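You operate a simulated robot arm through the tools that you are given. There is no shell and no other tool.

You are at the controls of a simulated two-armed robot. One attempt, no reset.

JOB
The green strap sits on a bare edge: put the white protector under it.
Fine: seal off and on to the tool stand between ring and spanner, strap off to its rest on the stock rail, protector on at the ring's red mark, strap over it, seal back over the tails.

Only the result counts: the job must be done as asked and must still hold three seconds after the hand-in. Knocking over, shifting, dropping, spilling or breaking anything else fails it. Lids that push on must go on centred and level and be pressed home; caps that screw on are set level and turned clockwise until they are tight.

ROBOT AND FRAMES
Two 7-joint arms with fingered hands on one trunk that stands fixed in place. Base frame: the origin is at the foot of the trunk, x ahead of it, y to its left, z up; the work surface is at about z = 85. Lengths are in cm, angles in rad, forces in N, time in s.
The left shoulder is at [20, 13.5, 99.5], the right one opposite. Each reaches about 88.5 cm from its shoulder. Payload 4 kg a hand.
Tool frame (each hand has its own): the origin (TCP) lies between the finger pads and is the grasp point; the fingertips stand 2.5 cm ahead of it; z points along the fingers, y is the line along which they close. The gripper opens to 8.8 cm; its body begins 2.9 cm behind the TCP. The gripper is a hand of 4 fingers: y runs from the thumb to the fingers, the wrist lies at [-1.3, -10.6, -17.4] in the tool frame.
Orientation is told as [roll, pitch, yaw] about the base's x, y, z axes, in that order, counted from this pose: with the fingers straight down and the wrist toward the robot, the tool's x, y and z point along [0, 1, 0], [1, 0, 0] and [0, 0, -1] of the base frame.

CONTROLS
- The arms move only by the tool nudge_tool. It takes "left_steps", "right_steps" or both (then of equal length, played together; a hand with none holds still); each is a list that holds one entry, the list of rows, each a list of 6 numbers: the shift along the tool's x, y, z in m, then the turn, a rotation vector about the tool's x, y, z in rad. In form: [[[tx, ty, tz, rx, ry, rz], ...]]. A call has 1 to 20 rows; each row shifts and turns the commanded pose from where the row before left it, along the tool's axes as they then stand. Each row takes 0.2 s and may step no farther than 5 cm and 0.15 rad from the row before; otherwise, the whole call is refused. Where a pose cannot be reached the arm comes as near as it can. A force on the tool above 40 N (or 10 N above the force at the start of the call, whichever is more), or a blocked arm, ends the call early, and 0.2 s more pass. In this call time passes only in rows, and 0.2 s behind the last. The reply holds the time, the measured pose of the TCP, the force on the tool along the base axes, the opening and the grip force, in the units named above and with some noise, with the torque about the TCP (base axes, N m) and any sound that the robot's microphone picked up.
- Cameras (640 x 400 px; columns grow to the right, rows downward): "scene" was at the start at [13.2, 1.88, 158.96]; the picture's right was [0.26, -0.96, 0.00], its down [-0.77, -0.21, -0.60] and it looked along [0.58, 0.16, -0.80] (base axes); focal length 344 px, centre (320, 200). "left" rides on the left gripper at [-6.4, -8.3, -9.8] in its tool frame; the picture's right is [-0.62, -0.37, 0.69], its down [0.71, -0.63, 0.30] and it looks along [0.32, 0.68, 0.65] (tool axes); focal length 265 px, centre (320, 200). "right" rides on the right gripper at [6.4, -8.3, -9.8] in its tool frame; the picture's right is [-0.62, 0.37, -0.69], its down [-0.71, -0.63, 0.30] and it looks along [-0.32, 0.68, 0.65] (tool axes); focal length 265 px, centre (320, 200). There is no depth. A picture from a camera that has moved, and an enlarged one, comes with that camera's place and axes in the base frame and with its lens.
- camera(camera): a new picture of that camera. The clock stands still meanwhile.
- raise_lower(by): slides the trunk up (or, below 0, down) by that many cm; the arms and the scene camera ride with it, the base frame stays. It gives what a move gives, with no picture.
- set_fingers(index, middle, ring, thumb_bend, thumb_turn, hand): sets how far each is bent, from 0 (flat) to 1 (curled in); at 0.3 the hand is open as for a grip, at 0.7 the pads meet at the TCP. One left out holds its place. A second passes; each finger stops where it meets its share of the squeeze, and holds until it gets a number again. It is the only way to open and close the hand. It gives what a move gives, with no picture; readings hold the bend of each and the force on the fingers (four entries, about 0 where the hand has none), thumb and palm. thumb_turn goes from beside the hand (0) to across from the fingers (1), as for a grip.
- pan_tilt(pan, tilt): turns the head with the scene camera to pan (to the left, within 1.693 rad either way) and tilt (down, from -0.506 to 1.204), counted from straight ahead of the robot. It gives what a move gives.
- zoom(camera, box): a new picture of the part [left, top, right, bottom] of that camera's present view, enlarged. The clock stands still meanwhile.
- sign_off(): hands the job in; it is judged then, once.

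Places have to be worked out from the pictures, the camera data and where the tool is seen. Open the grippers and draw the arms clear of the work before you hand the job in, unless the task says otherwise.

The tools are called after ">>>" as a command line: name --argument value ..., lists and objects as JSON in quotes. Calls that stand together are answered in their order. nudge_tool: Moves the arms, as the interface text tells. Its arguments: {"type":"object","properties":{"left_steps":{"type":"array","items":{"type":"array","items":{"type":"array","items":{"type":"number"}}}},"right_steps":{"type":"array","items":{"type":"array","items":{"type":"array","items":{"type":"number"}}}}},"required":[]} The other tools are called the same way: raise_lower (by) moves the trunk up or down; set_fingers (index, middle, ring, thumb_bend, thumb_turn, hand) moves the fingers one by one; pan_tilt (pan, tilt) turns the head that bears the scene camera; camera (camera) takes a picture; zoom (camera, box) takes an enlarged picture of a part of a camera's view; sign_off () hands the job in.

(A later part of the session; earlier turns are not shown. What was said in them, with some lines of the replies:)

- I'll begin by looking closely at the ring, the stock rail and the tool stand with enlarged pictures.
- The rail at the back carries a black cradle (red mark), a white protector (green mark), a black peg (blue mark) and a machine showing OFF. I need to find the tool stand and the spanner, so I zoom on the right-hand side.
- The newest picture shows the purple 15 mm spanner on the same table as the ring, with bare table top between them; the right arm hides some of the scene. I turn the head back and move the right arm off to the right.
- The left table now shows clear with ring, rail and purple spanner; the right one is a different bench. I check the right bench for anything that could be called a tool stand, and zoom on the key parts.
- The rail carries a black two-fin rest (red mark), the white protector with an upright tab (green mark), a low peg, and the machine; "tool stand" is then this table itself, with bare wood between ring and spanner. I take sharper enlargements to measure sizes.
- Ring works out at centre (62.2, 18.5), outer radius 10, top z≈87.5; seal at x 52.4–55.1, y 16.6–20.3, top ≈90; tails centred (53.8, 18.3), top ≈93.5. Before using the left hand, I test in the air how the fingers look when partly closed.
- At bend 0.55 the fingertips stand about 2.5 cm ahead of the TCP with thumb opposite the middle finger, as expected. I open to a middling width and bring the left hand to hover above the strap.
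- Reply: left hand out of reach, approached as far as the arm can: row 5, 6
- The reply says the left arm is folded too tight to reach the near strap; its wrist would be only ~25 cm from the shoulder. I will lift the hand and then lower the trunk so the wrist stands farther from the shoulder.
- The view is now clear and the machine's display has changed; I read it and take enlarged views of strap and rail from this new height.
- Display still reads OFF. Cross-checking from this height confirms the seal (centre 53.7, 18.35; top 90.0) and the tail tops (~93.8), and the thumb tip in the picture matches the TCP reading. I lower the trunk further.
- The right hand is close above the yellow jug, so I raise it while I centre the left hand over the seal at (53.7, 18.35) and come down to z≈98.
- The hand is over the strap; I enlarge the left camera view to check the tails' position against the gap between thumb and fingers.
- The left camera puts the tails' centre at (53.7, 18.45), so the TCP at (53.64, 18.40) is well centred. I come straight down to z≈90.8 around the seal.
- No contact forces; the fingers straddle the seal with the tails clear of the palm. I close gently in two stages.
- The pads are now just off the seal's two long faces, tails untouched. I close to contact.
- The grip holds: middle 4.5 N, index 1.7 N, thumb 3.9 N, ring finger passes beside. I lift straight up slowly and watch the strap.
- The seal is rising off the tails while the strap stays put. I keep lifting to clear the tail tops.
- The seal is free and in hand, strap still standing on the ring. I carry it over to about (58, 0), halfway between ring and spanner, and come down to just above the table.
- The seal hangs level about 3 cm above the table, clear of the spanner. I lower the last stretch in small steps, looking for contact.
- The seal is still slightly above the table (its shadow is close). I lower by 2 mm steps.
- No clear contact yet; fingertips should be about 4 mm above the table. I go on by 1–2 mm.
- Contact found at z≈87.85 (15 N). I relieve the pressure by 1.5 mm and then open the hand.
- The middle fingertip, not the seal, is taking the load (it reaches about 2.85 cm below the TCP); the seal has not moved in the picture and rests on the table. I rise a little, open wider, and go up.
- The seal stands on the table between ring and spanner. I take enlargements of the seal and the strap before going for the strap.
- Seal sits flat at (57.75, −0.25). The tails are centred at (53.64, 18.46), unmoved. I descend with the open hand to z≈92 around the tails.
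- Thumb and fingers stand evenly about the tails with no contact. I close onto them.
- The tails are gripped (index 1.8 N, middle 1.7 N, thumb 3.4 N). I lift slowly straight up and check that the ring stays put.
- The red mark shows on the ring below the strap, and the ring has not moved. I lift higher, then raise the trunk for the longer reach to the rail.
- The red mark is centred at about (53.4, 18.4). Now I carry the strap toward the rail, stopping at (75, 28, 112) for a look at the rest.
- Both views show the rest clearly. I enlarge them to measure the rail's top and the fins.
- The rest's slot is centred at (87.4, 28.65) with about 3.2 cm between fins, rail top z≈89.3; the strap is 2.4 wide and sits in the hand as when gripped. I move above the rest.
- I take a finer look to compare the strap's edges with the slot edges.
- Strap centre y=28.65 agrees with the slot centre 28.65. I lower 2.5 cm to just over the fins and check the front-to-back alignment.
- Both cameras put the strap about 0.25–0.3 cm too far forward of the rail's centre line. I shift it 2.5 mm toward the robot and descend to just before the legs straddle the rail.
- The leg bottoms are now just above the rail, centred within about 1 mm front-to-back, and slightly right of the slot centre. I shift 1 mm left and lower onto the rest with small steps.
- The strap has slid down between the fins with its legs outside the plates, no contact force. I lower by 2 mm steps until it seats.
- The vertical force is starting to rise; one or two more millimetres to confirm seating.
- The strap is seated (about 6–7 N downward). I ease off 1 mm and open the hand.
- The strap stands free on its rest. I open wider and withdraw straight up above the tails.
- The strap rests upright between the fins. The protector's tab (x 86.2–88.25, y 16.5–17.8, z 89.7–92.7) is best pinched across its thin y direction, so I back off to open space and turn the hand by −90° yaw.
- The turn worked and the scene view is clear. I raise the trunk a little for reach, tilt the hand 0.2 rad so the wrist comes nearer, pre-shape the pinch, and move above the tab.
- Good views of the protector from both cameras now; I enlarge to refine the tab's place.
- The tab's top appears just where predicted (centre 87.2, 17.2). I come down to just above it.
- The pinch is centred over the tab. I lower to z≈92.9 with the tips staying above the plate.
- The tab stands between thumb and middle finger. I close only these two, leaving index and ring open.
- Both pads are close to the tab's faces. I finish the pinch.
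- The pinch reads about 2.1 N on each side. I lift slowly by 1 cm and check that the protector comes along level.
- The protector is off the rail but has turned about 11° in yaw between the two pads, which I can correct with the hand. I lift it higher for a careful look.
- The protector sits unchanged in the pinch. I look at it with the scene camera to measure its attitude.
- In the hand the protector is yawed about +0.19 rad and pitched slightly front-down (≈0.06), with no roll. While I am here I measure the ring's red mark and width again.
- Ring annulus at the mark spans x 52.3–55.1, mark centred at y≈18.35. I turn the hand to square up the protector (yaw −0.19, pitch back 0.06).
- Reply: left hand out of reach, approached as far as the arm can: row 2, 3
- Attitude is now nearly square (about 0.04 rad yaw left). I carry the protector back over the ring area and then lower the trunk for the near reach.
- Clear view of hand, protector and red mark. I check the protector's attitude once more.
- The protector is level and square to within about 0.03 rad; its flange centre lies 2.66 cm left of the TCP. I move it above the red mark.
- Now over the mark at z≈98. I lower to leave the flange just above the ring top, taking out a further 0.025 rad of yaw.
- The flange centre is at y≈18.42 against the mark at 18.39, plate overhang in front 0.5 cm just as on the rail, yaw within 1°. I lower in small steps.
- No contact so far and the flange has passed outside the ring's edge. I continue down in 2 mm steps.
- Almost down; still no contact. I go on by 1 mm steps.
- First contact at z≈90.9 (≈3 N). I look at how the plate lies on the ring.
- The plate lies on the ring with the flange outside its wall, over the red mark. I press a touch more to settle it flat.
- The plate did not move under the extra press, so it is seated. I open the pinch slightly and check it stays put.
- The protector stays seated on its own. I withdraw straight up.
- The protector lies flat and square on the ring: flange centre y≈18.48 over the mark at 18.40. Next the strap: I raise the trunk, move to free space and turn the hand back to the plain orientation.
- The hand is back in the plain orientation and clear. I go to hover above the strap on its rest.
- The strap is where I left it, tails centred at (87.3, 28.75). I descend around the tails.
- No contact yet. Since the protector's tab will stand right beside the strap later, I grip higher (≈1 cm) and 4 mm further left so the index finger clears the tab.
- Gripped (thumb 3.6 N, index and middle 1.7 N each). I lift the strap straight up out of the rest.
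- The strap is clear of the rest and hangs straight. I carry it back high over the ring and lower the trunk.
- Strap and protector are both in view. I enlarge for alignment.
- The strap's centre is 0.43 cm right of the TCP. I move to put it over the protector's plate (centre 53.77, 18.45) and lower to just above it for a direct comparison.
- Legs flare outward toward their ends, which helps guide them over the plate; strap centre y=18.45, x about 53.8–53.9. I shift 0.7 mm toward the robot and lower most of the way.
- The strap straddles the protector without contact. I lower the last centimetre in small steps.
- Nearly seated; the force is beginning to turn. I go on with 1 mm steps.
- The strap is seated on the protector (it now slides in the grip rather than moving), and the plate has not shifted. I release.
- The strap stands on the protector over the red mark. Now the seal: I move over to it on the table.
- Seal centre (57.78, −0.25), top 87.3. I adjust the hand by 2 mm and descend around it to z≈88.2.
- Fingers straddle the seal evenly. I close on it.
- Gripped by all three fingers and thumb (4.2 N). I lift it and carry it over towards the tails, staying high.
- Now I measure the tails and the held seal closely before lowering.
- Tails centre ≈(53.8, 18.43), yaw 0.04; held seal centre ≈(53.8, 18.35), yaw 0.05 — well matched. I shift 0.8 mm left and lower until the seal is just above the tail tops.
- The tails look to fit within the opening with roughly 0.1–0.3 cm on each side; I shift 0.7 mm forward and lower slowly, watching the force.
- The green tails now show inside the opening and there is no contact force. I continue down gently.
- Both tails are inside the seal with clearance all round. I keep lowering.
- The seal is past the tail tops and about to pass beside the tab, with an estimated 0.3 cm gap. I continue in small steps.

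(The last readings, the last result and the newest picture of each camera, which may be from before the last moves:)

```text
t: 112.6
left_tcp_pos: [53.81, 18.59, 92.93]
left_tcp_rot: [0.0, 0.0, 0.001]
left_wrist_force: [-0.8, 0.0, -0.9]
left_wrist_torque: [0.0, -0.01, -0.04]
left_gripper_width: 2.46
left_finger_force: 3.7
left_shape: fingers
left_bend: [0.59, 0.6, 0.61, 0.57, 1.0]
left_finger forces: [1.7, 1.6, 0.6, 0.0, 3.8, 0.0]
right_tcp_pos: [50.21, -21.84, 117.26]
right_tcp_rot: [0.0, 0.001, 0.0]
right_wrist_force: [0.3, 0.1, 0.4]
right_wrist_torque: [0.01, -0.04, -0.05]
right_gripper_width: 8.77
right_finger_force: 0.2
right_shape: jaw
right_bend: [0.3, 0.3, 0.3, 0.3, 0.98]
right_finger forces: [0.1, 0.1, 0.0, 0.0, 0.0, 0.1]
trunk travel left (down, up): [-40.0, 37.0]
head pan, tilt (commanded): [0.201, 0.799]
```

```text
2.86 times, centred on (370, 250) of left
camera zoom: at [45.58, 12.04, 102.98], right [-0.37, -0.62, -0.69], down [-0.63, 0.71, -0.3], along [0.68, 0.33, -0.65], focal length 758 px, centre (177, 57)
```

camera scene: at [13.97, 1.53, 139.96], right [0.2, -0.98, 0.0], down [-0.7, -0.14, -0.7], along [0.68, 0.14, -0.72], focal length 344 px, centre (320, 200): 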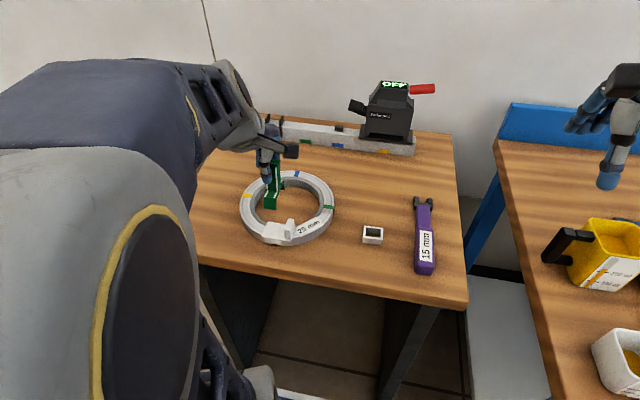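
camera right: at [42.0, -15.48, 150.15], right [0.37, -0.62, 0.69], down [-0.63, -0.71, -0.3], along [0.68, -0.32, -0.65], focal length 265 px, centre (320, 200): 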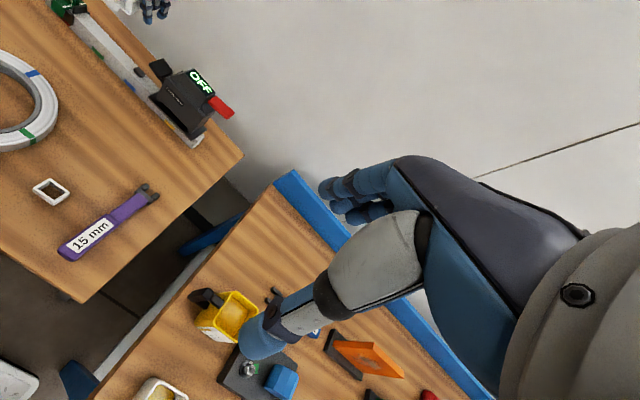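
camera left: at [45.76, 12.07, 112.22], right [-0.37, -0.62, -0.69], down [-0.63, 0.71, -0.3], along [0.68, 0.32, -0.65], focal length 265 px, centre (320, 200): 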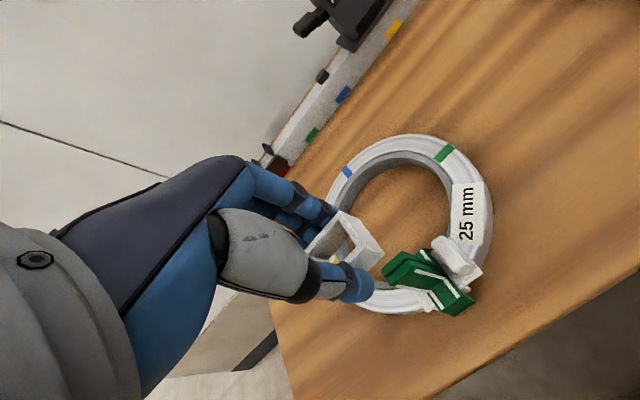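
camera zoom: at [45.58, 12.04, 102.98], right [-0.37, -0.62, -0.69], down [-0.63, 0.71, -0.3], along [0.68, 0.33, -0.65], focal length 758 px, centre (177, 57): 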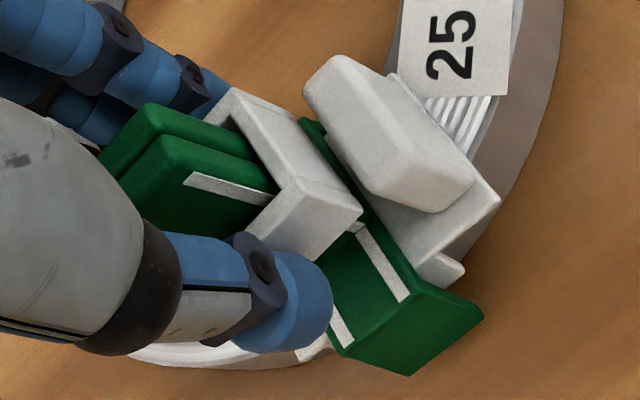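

The seal slides down beside the tab freely. I lower the rest with small steps until it rests on the strap band.

>>> nudge_tool --left_steps '[[[0, 0, 0.003, 0, 0, 0], [0, 0, 0.003, 0, 0, 0], [0, 0, 0.003, 0, 0, 0], [0, 0, 0.002, 0, 0, 0]]]'

>>> nudge_tool --left_steps '[[[0, 0, 0.002, 0, 0, 0]]]'

>>> nudge_tool --left_steps '[[[0, 0, 0.0015, 0, 0, 0]]]'

>>> zoom --camera "scene" --box '[250, 195, 310, 250]'

>>> zoom --camera "left" --box '[280, 180, 460, 320]'

```text
t: 113.6
left_tcp_pos: [53.69, 18.37, 91.89]
left_tcp_rot: [0.0, 0.0, 0.001]
left_wrist_force: [0.2, 0.5, 0.2]
left_wrist_torque: [-0.03, 0.0, 0.0]
left_gripper_width: 2.46
left_finger_force: 4.3
left_shape: fingers
left_bend: [0.59, 0.6, 0.61, 0.57, 1.0]
left_finger forces: [1.8, 1.6, 0.6, 0.1, 3.8, 0.1]
right_tcp_pos: [50.13, -22.0, 117.4]
right_tcp_rot: [-0.001, 0.0, 0.002]
right_wrist_force: [0.3, 0.1, 0.3]
right_wrist_torque: [-0.01, 0.03, -0.01]
right_gripper_width: 8.75
right_finger_force: 0.0
right_shape: jaw
right_bend: [0.3, 0.3, 0.3, 0.3, 0.98]
right_finger forces: [0.0, 0.0, 0.1, 0.1, 0.0, 0.0]
trunk travel left (down, up): [-40.0, 37.0]
head pan, tilt (commanded): [0.201, 0.799]
```

```text
t: 114.0
left_tcp_pos: [53.9, 18.46, 91.78]
left_tcp_rot: [0.001, -0.001, -0.002]
left_wrist_force: [-1.3, 0.4, -1.2]
left_wrist_torque: [0.0, 0.0, -0.03]
left_gripper_width: 2.48
left_finger_force: 3.6
left_shape: fingers
left_bend: [0.59, 0.6, 0.61, 0.57, 1.0]
left_finger forces: [1.8, 1.6, 0.7, 0.0, 3.9, 0.0]
right_tcp_pos: [50.18, -22.01, 117.33]
right_tcp_rot: [-0.002, -0.001, -0.001]
right_wrist_force: [0.5, 0.2, 0.0]
right_wrist_torque: [0.0, -0.01, -0.01]
right_gripper_width: 8.78
right_finger_force: 0.1
right_shape: jaw
right_bend: [0.3, 0.3, 0.3, 0.3, 0.98]
right_finger forces: [0.1, 0.0, 0.1, 0.0, 0.0, 0.1]
trunk travel left (down, up): [-40.0, 37.0]
head pan, tilt (commanded): [0.201, 0.799]
```

```text
t: 114.4
left_tcp_pos: [53.74, 18.45, 91.55]
left_tcp_rot: [0.001, 0.0, 0.0]
left_wrist_force: [-0.7, 0.0, -0.6]
left_wrist_torque: [0.0, 0.01, 0.01]
left_gripper_width: 2.46
left_finger_force: 4.2
left_shape: fingers
left_bend: [0.59, 0.6, 0.61, 0.57, 1.0]
left_finger forces: [1.7, 1.6, 0.5, 0.1, 3.8, 0.0]
right_tcp_pos: [50.23, -22.09, 117.38]
right_tcp_rot: [0.0, -0.003, 0.001]
right_wrist_force: [-0.5, 0.2, -0.8]
right_wrist_torque: [0.0, 0.0, -0.02]
right_gripper_width: 8.76
right_finger_force: 0.1
right_shape: jaw
right_bend: [0.3, 0.3, 0.3, 0.3, 0.98]
right_finger forces: [0.0, 0.1, 0.0, 0.0, 0.1, 0.0]
trunk travel left (down, up): [-40.0, 37.0]
head pan, tilt (commanded): [0.201, 0.799]
```

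```text
7.27 times, centred on (280, 222) of scene
camera zoom: at [13.96, 1.53, 139.95], right [0.2, -0.98, 0.0], down [-0.7, -0.14, -0.7], along [0.68, 0.14, -0.72], focal length 2500 px, centre (611, 36)
```

zoom: 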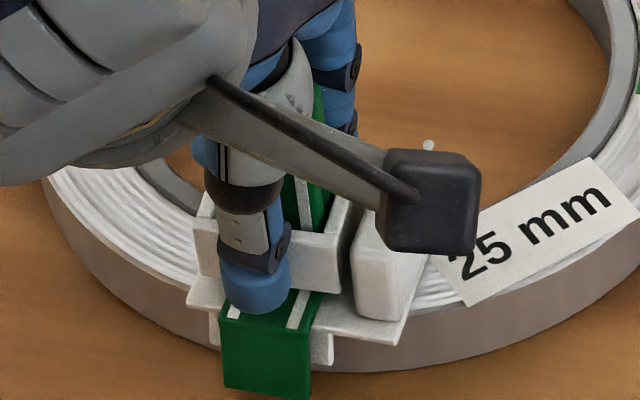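

```text
2.86 times, centred on (370, 250) of left
camera zoom: at [45.63, 12.02, 101.49], right [-0.37, -0.62, -0.69], down [-0.63, 0.71, -0.3], along [0.68, 0.32, -0.65], focal length 758 px, centre (177, 57)
```

zoom: 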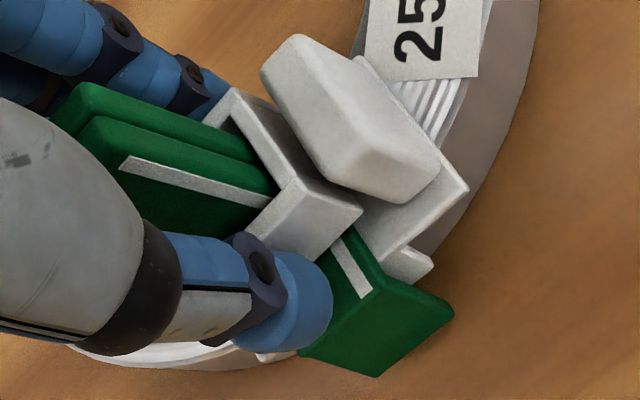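

A few millimetres remain. I continue by 1.5 mm steps until contact.

>>> nudge_tool --left_steps '[[[0, 0, 0.0015, 0, 0, 0]]]'

>>> nudge_tool --left_steps '[[[0, 0, 0.0015, 0, 0, 0]]]'

>>> nudge_tool --left_steps '[[[0, 0, 0.001, 0, 0, 0]]]'

```text
t: 114.8
left_tcp_pos: [53.66, 18.42, 91.45]
left_tcp_rot: [0.0, 0.0, 0.0]
left_wrist_force: [-0.1, 0.3, 1.1]
left_wrist_torque: [-0.03, 0.02, 0.01]
left_gripper_width: 2.47
left_finger_force: 3.9
left_shape: fingers
left_bend: [0.59, 0.6, 0.61, 0.57, 1.0]
left_finger forces: [1.8, 1.5, 0.6, 0.0, 3.7, 0.0]
right_tcp_pos: [50.17, -22.0, 117.27]
right_tcp_rot: [0.001, 0.0, 0.001]
right_wrist_force: [-0.1, 0.1, 0.3]
right_wrist_torque: [0.01, 0.01, 0.03]
right_gripper_width: 8.75
right_finger_force: 0.1
right_shape: jaw
right_bend: [0.3, 0.3, 0.3, 0.3, 0.98]
right_finger forces: [0.0, 0.0, 0.1, 0.0, 0.1, 0.0]
trunk travel left (down, up): [-40.0, 37.0]
head pan, tilt (commanded): [0.201, 0.799]
```

```text
t: 115.2
left_tcp_pos: [53.79, 18.44, 91.25]
left_tcp_rot: [0.0, 0.0, 0.0]
left_wrist_force: [0.5, 0.7, 0.4]
left_wrist_torque: [0.03, 0.0, 0.0]
left_gripper_width: 2.48
left_finger_force: 3.6
left_shape: fingers
left_bend: [0.59, 0.6, 0.61, 0.57, 1.0]
left_finger forces: [1.7, 1.6, 0.7, 0.0, 3.9, 0.0]
right_tcp_pos: [50.22, -22.0, 117.34]
right_tcp_rot: [0.0, 0.0, 0.001]
right_wrist_force: [-0.2, 0.5, 0.8]
right_wrist_torque: [0.0, -0.01, 0.01]
right_gripper_width: 8.78
right_finger_force: 0.2
right_shape: jaw
right_bend: [0.3, 0.3, 0.3, 0.3, 0.98]
right_finger forces: [0.0, 0.0, 0.0, 0.0, 0.0, 0.1]
trunk travel left (down, up): [-40.0, 37.0]
head pan, tilt (commanded): [0.201, 0.799]
```

```text
t: 115.6
left_tcp_pos: [53.68, 18.44, 91.25]
left_tcp_rot: [0.0, -0.001, 0.0]
left_wrist_force: [0.4, -0.4, 3.4]
left_wrist_torque: [0.01, 0.01, -0.04]
left_gripper_width: 2.43
left_finger_force: 4.2
left_shape: fingers
left_bend: [0.59, 0.6, 0.61, 0.57, 1.0]
left_finger forces: [2.0, 1.7, 0.6, 0.0, 4.2, 0.0]
right_tcp_pos: [50.32, -21.89, 117.29]
right_tcp_rot: [-0.002, -0.002, -0.001]
right_wrist_force: [0.2, -0.2, -0.2]
right_wrist_torque: [-0.01, -0.01, 0.01]
right_gripper_width: 8.77
right_finger_force: 0.1
right_shape: jaw
right_bend: [0.3, 0.3, 0.3, 0.3, 0.98]
right_finger forces: [0.0, 0.0, 0.0, 0.0, 0.1, 0.0]
trunk travel left (down, up): [-40.0, 37.0]
head pan, tilt (commanded): [0.201, 0.799]
```

Contact at z≈91.2, as predicted for the seal on the band. I press another millimetre or two to be sure it is home, then look.

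>>> nudge_tool --left_steps '[[[0, 0, 0.001, 0, 0, 0]]]'

>>> nudge_tool --left_steps '[[[0, 0, 0.001, 0, 0, 0]]]'

>>> zoom --camera "scene" --box '[250, 195, 310, 250]'

>>> zoom --camera "left" --box '[280, 180, 460, 320]'

```text
t: 116.0
left_tcp_pos: [53.9, 18.46, 91.17]
left_tcp_rot: [0.001, -0.001, -0.001]
left_wrist_force: [0.2, 0.7, 6.1]
left_wrist_torque: [0.03, 0.03, 0.0]
left_gripper_width: 2.45
left_finger_force: 4.1
left_shape: fingers
left_bend: [0.59, 0.6, 0.61, 0.57, 1.0]
left_finger forces: [2.0, 1.9, 0.7, 0.0, 4.2, 0.0]
right_tcp_pos: [50.2, -21.98, 117.36]
right_tcp_rot: [0.001, 0.001, 0.001]
right_wrist_force: [0.1, 0.3, -1.0]
right_wrist_torque: [-0.01, 0.02, -0.01]
right_gripper_width: 8.77
right_finger_force: 0.0
right_shape: jaw
right_bend: [0.3, 0.3, 0.3, 0.3, 0.98]
right_finger forces: [0.1, 0.1, 0.0, 0.0, 0.0, 0.1]
trunk travel left (down, up): [-40.0, 37.0]
head pan, tilt (commanded): [0.201, 0.799]
```

```text
t: 116.4
left_tcp_pos: [53.78, 18.52, 91.07]
left_tcp_rot: [0.0, 0.001, 0.0]
left_wrist_force: [0.3, 1.2, 8.3]
left_wrist_torque: [0.06, -0.01, 0.0]
left_gripper_width: 2.44
left_finger_force: 5.6
left_shape: fingers
left_bend: [0.59, 0.6, 0.61, 0.57, 1.0]
left_finger forces: [1.9, 3.6, 0.7, 0.0, 4.2, 0.0]
right_tcp_pos: [50.19, -22.0, 117.36]
right_tcp_rot: [0.001, 0.0, -0.001]
right_wrist_force: [-0.3, -1.2, -0.4]
right_wrist_torque: [0.04, -0.01, -0.02]
right_gripper_width: 8.77
right_finger_force: 0.0
right_shape: jaw
right_bend: [0.3, 0.3, 0.3, 0.3, 0.98]
right_finger forces: [0.0, 0.0, 0.0, 0.0, 0.1, 0.1]
trunk travel left (down, up): [-40.0, 37.0]
head pan, tilt (commanded): [0.201, 0.799]
```

```text
7.27 times, centred on (280, 222) of scene
camera zoom: at [13.95, 1.52, 139.96], right [0.2, -0.98, 0.0], down [-0.7, -0.14, -0.7], along [0.68, 0.14, -0.72], focal length 2500 px, centre (611, 36)
```

zoom: 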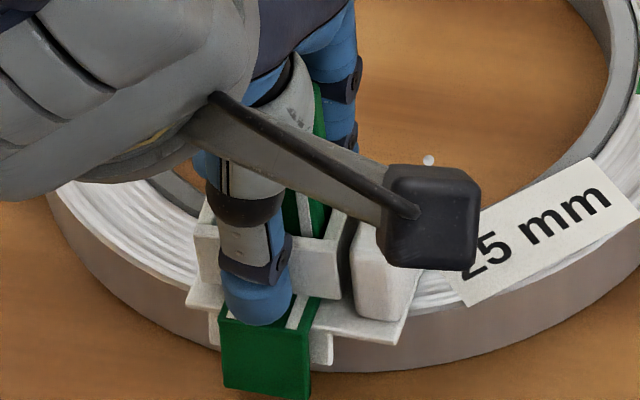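

```text
2.86 times, centred on (370, 250) of left
camera zoom: at [45.68, 12.05, 100.97], right [-0.37, -0.62, -0.69], down [-0.63, 0.71, -0.3], along [0.68, 0.32, -0.65], focal length 758 px, centre (177, 57)
```

zoom: 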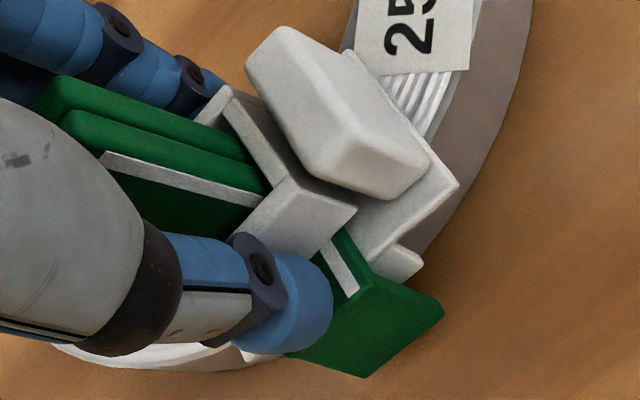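

The seal is seated and now slides in the grip rather than going lower. I ease off slightly and open the hand.

>>> nudge_tool --left_steps '[[[0, 0, -0.001, 0, 0, 0]]]'

>>> set_fingers --hand "left" --index 0.53 --middle 0.53 --ring 0.53 --thumb_bend 0.51

>>> set_fingers --hand "left" --index 0.4 --middle 0.4 --ring 0.4 --thumb_bend 0.4

>>> zoom --camera "left" --box '[260, 170, 460, 330]'

>>> zoom --camera "scene" --box '[250, 195, 310, 250]'

```text
t: 116.8
left_tcp_pos: [53.83, 18.42, 91.08]
left_tcp_rot: [0.0, 0.003, 0.0]
left_wrist_force: [0.5, 0.5, 4.1]
left_wrist_torque: [-0.03, 0.02, 0.04]
left_gripper_width: 2.42
left_finger_force: 3.8
left_shape: fingers
left_bend: [0.59, 0.6, 0.61, 0.57, 1.0]
left_finger forces: [2.0, 1.8, 0.7, 0.0, 4.1, 0.0]
right_tcp_pos: [50.16, -21.96, 117.3]
right_tcp_rot: [0.001, 0.001, -0.001]
right_wrist_force: [0.5, 0.2, -0.2]
right_wrist_torque: [-0.02, 0.0, -0.03]
right_gripper_width: 8.77
right_finger_force: 0.0
right_shape: jaw
right_bend: [0.3, 0.3, 0.3, 0.3, 0.98]
right_finger forces: [0.1, 0.0, 0.0, 0.0, 0.0, 0.1]
trunk travel left (down, up): [-40.0, 37.0]
head pan, tilt (commanded): [0.201, 0.799]
```

```text
t: 117.8
left_tcp_pos: [53.87, 18.42, 91.09]
left_tcp_rot: [0.0, -0.001, -0.001]
left_wrist_force: [-0.8, 0.0, -0.4]
left_wrist_torque: [0.05, 0.03, -0.01]
left_gripper_width: 3.66
left_finger_force: 0.0
left_shape: fingers
left_bend: [0.53, 0.53, 0.53, 0.51, 1.0]
left_finger forces: [0.0, 0.0, 0.0, 0.0, 0.0, 0.0]
right_tcp_pos: [50.15, -22.01, 117.35]
right_tcp_rot: [0.001, 0.001, 0.0]
right_wrist_force: [-0.1, -0.4, 0.1]
right_wrist_torque: [-0.03, -0.01, 0.01]
right_gripper_width: 8.78
right_finger_force: 0.1
right_shape: jaw
right_bend: [0.3, 0.3, 0.3, 0.3, 0.98]
right_finger forces: [0.1, 0.0, 0.0, 0.0, 0.0, 0.0]
trunk travel left (down, up): [-40.0, 37.0]
head pan, tilt (commanded): [0.201, 0.799]
```

```text
t: 118.8
left_tcp_pos: [53.83, 18.38, 91.15]
left_tcp_rot: [0.001, 0.0, 0.0]
left_wrist_force: [-0.1, -0.4, 0.4]
left_wrist_torque: [0.01, 0.0, -0.02]
left_gripper_width: 6.27
left_finger_force: 0.1
left_shape: fingers
left_bend: [0.4, 0.4, 0.4, 0.4, 0.99]
left_finger forces: [0.0, 0.1, 0.0, 0.0, 0.0, 0.0]
right_tcp_pos: [50.25, -21.99, 117.33]
right_tcp_rot: [0.0, 0.001, 0.001]
right_wrist_force: [-1.1, -0.5, 0.0]
right_wrist_torque: [-0.03, -0.02, 0.01]
right_gripper_width: 8.79
right_finger_force: 0.0
right_shape: jaw
right_bend: [0.3, 0.3, 0.3, 0.3, 0.98]
right_finger forces: [0.1, 0.0, 0.1, 0.1, 0.0, 0.0]
trunk travel left (down, up): [-40.0, 37.0]
head pan, tilt (commanded): [0.201, 0.799]
```

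```text
2.50 times, centred on (360, 250) of left
camera zoom: at [45.69, 12.02, 101.06], right [-0.37, -0.62, -0.69], down [-0.63, 0.71, -0.3], along [0.68, 0.32, -0.65], focal length 664 px, centre (220, 75)
```

zoom: 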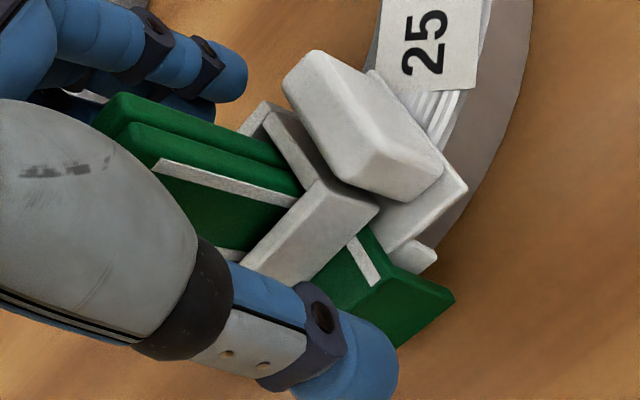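

```text
7.27 times, centred on (280, 222) of scene
camera zoom: at [13.96, 1.53, 139.95], right [0.2, -0.98, 0.0], down [-0.7, -0.14, -0.7], along [0.68, 0.14, -0.72], focal length 2500 px, centre (611, 36)
```

zoom: 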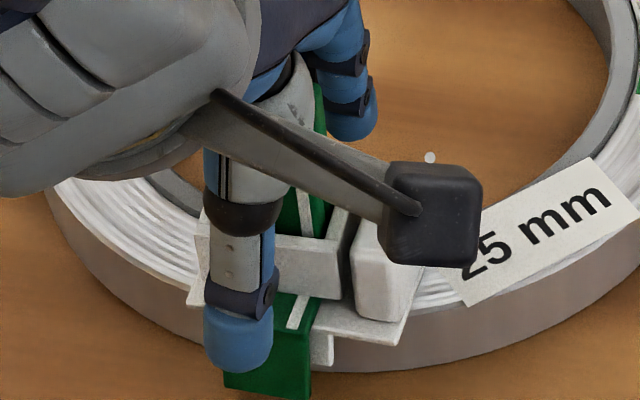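

The seal stays in place with the hand open. I withdraw straight up and away.

>>> nudge_tool --left_steps '[[[0, 0, -0.01, 0, 0, 0], [0, 0, -0.02, 0, 0, 0], [0, 0, -0.03, 0, 0, 0], [0, 0, -0.04, 0, 0, 0], [0, 0, -0.04, 0, 0, 0]]]'

>>> zoom --camera "scene" --box '[250, 190, 310, 250]'

>>> zoom --camera "left" --box '[320, 190, 520, 340]'

>>> camera --camera "scene"

```text
t: 120.0
left_tcp_pos: [54.03, 18.51, 105.14]
left_tcp_rot: [0.0, 0.003, 0.001]
left_wrist_force: [0.2, -0.8, 0.1]
left_wrist_torque: [-0.02, 0.05, 0.03]
left_gripper_width: 6.29
left_finger_force: 0.1
left_shape: fingers
left_bend: [0.4, 0.4, 0.4, 0.4, 0.99]
left_finger forces: [0.1, 0.0, 0.1, 0.1, 0.0, 0.0]
right_tcp_pos: [50.18, -21.98, 117.38]
right_tcp_rot: [-0.001, -0.001, 0.0]
right_wrist_force: [-0.4, 0.5, -0.2]
right_wrist_torque: [-0.02, 0.02, 0.0]
right_gripper_width: 8.75
right_finger_force: 0.0
right_shape: jaw
right_bend: [0.3, 0.3, 0.3, 0.3, 0.98]
right_finger forces: [0.0, 0.0, 0.1, 0.1, 0.0, 0.0]
trunk travel left (down, up): [-40.0, 37.0]
head pan, tilt (commanded): [0.201, 0.799]
```

```text
6.67 times, centred on (280, 220) of scene
camera zoom: at [13.97, 1.53, 139.95], right [0.2, -0.98, 0.0], down [-0.7, -0.14, -0.7], along [0.68, 0.14, -0.72], focal length 2291 px, centre (587, 67)
```

zoom: 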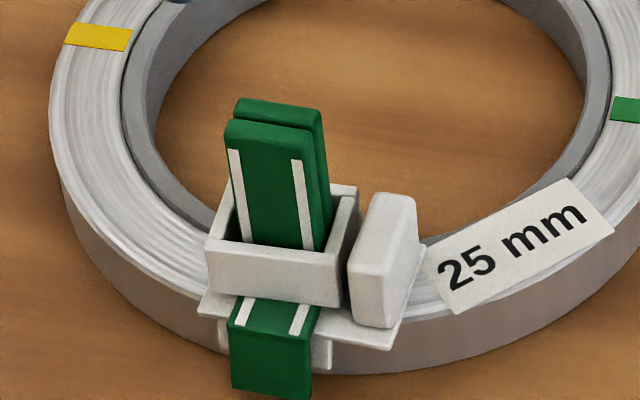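

```text
2.67 times, centred on (420, 265) of left
camera zoom: at [45.9, 12.04, 115.1], right [-0.37, -0.62, -0.69], down [-0.63, 0.71, -0.3], along [0.68, 0.33, -0.65], focal length 708 px, centre (53, 27)
```

zoom: 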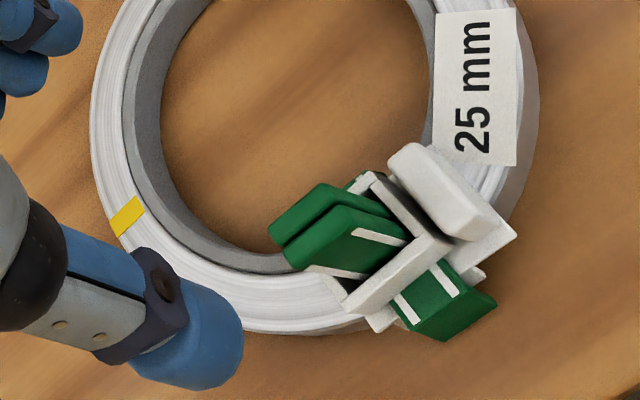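

```text
taken
camera scene: at [13.97, 1.53, 139.95], right [0.2, -0.98, 0.0], down [-0.7, -0.14, -0.7], along [0.68, 0.14, -0.72], focal length 344 px, centre (320, 200)
```

scene: 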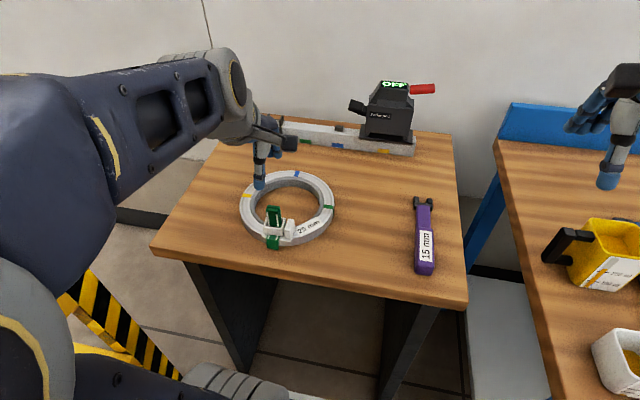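

Seal is level over the tails, strap on the protector at the red mark, a small gap to the tab, and nothing else has moved. I draw the left arm clear and open both hands fully.

>>> nudge_tool --left_steps '[[[0, 0, -0.04, 0, 0, 0], [0, 0, -0.04, 0, 0, 0], [0.03, -0.003, -0.02, 0, 0, 0], [0.03, -0.003, 0, 0, 0, 0], [0.03, -0.003, 0, 0, 0, 0], [0.03, -0.003, 0, 0, 0, 0], [0.03, -0.003, 0, 0, 0, 0], [0.03, -0.003, 0, 0, 0, 0]]]'

>>> set_fingers --hand "left" --index 0.3 --middle 0.3 --ring 0.3 --thumb_bend 0.3

>>> raise_lower --by 10

>>> camera --camera "scene"

>>> zoom --camera "scene" --box '[240, 220, 320, 285]'

>>> zoom --camera "left" --box '[440, 60, 640, 240]'

```text
t: 121.8
left_tcp_pos: [51.98, 36.47, 115.04]
left_tcp_rot: [0.001, -0.001, -0.002]
left_wrist_force: [-0.3, -0.9, -0.3]
left_wrist_torque: [0.0, 0.0, -0.02]
left_gripper_width: 6.3
left_finger_force: 0.1
left_shape: fingers
left_bend: [0.4, 0.4, 0.4, 0.4, 0.99]
left_finger forces: [0.1, 0.0, 0.1, 0.0, 0.0, 0.0]
right_tcp_pos: [50.19, -21.87, 117.32]
right_tcp_rot: [0.0, 0.0, 0.001]
right_wrist_force: [-0.1, 0.4, -0.2]
right_wrist_torque: [-0.02, -0.03, 0.0]
right_gripper_width: 8.76
right_finger_force: 0.0
right_shape: jaw
right_bend: [0.3, 0.3, 0.3, 0.3, 0.98]
right_finger forces: [0.1, 0.0, 0.1, 0.1, 0.0, 0.1]
trunk travel left (down, up): [-40.0, 37.0]
head pan, tilt (commanded): [0.201, 0.799]
```

```text
t: 122.8
left_tcp_pos: [52.03, 36.42, 115.07]
left_tcp_rot: [-0.002, -0.001, -0.001]
left_wrist_force: [-0.4, 0.6, -0.4]
left_wrist_torque: [-0.02, -0.02, 0.01]
left_gripper_width: 8.43
left_finger_force: 0.2
left_shape: fingers
left_bend: [0.3, 0.3, 0.3, 0.3, 0.98]
left_finger forces: [0.0, 0.0, 0.1, 0.0, 0.0, 0.0]
right_tcp_pos: [50.18, -21.87, 117.34]
right_tcp_rot: [0.001, -0.001, 0.0]
right_wrist_force: [0.2, 0.0, 0.3]
right_wrist_torque: [0.02, -0.02, -0.04]
right_gripper_width: 8.75
right_finger_force: 0.0
right_shape: jaw
right_bend: [0.3, 0.3, 0.3, 0.3, 0.98]
right_finger forces: [0.0, 0.0, 0.0, 0.1, 0.1, 0.0]
trunk travel left (down, up): [-40.0, 37.0]
head pan, tilt (commanded): [0.201, 0.799]
```

```text
t: 124.1
left_tcp_pos: [52.07, 36.36, 125.12]
left_tcp_rot: [0.001, 0.001, -0.001]
left_wrist_force: [-0.5, 0.1, 0.4]
left_wrist_torque: [0.02, 0.02, 0.02]
left_gripper_width: 8.44
left_finger_force: 0.1
left_shape: fingers
left_bend: [0.3, 0.3, 0.3, 0.3, 0.98]
left_finger forces: [0.1, 0.0, 0.1, 0.0, 0.0, 0.0]
right_tcp_pos: [50.2, -22.1, 127.32]
right_tcp_rot: [0.001, 0.001, 0.002]
right_wrist_force: [0.5, 0.1, 0.2]
right_wrist_torque: [-0.02, 0.01, -0.01]
right_gripper_width: 8.77
right_finger_force: 0.0
right_shape: jaw
right_bend: [0.3, 0.3, 0.3, 0.3, 0.98]
right_finger forces: [0.0, 0.1, 0.1, 0.1, 0.1, 0.0]
trunk travel left (down, up): [-50.0, 27.0]
head pan, tilt (commanded): [0.201, 0.799]
```

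```text
taken
camera scene: at [13.96, 1.53, 149.95], right [0.2, -0.98, 0.0], down [-0.7, -0.14, -0.7], along [0.68, 0.14, -0.72], focal length 344 px, centre (320, 200)
```

scene: 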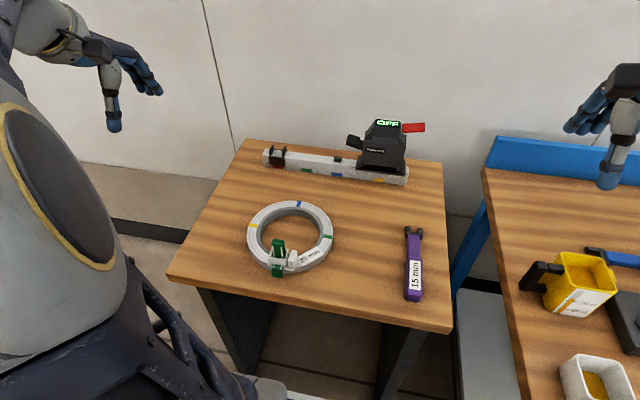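

```text
6.15 times, centred on (280, 252) of scene
camera zoom: at [13.96, 1.53, 149.95], right [0.2, -0.98, 0.0], down [-0.7, -0.14, -0.7], along [0.68, 0.14, -0.72], focal length 2115 px, centre (566, -123)
```

zoom: 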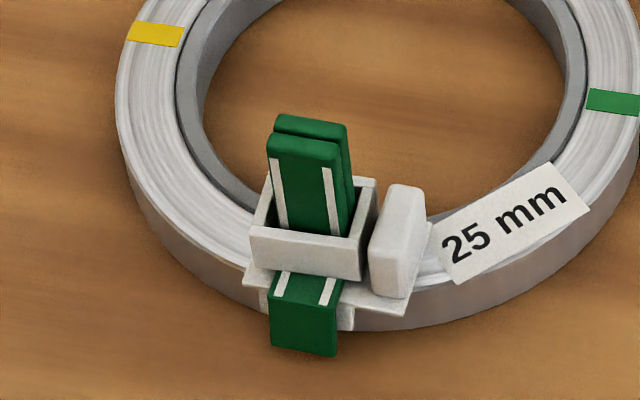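

```text
2.22 times, centred on (540, 150) of left
camera zoom: at [43.88, 30.07, 134.99], right [-0.37, -0.62, -0.69], down [-0.63, 0.71, -0.3], along [0.68, 0.32, -0.65], focal length 590 px, centre (-169, 311)
```

zoom: 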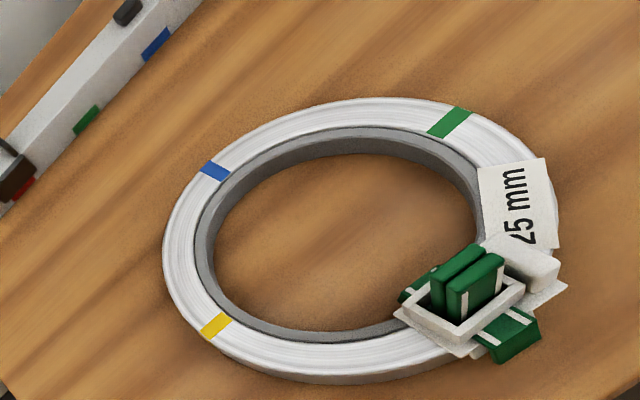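

The final pictures show protector at the red mark, strap over it, seal level over the tails, ring, rail and spanner where they were, and both arms clear with open hands. I hand the job in.

>>> sign_off

```text
The job is handed in.
```

The white protector is now under the green strap at the ring's red mark, with the strap over it and the seal back over the tails. I have handed the job in, but the sign-off gave no result, so I don't know the verdict.

- **Protector:** it lies flat and square on the ring, with its flange centred within about 1 mm of the red mark.
- **Strap and seal:** the strap sits over the protector. The seal is level, pressed down onto the strap, and clears the protector's tab by a few millimetres.
- **Intermediate spots:** I saw no separate tool stand, so I took it to be the small table. I set the seal on the bare wood between ring and spanner while the strap hung on its rest on the rail.
- **Everything else:** in the final pictures the ring, rail, spanner and machine look unmoved. The hands are open and clear of the work.
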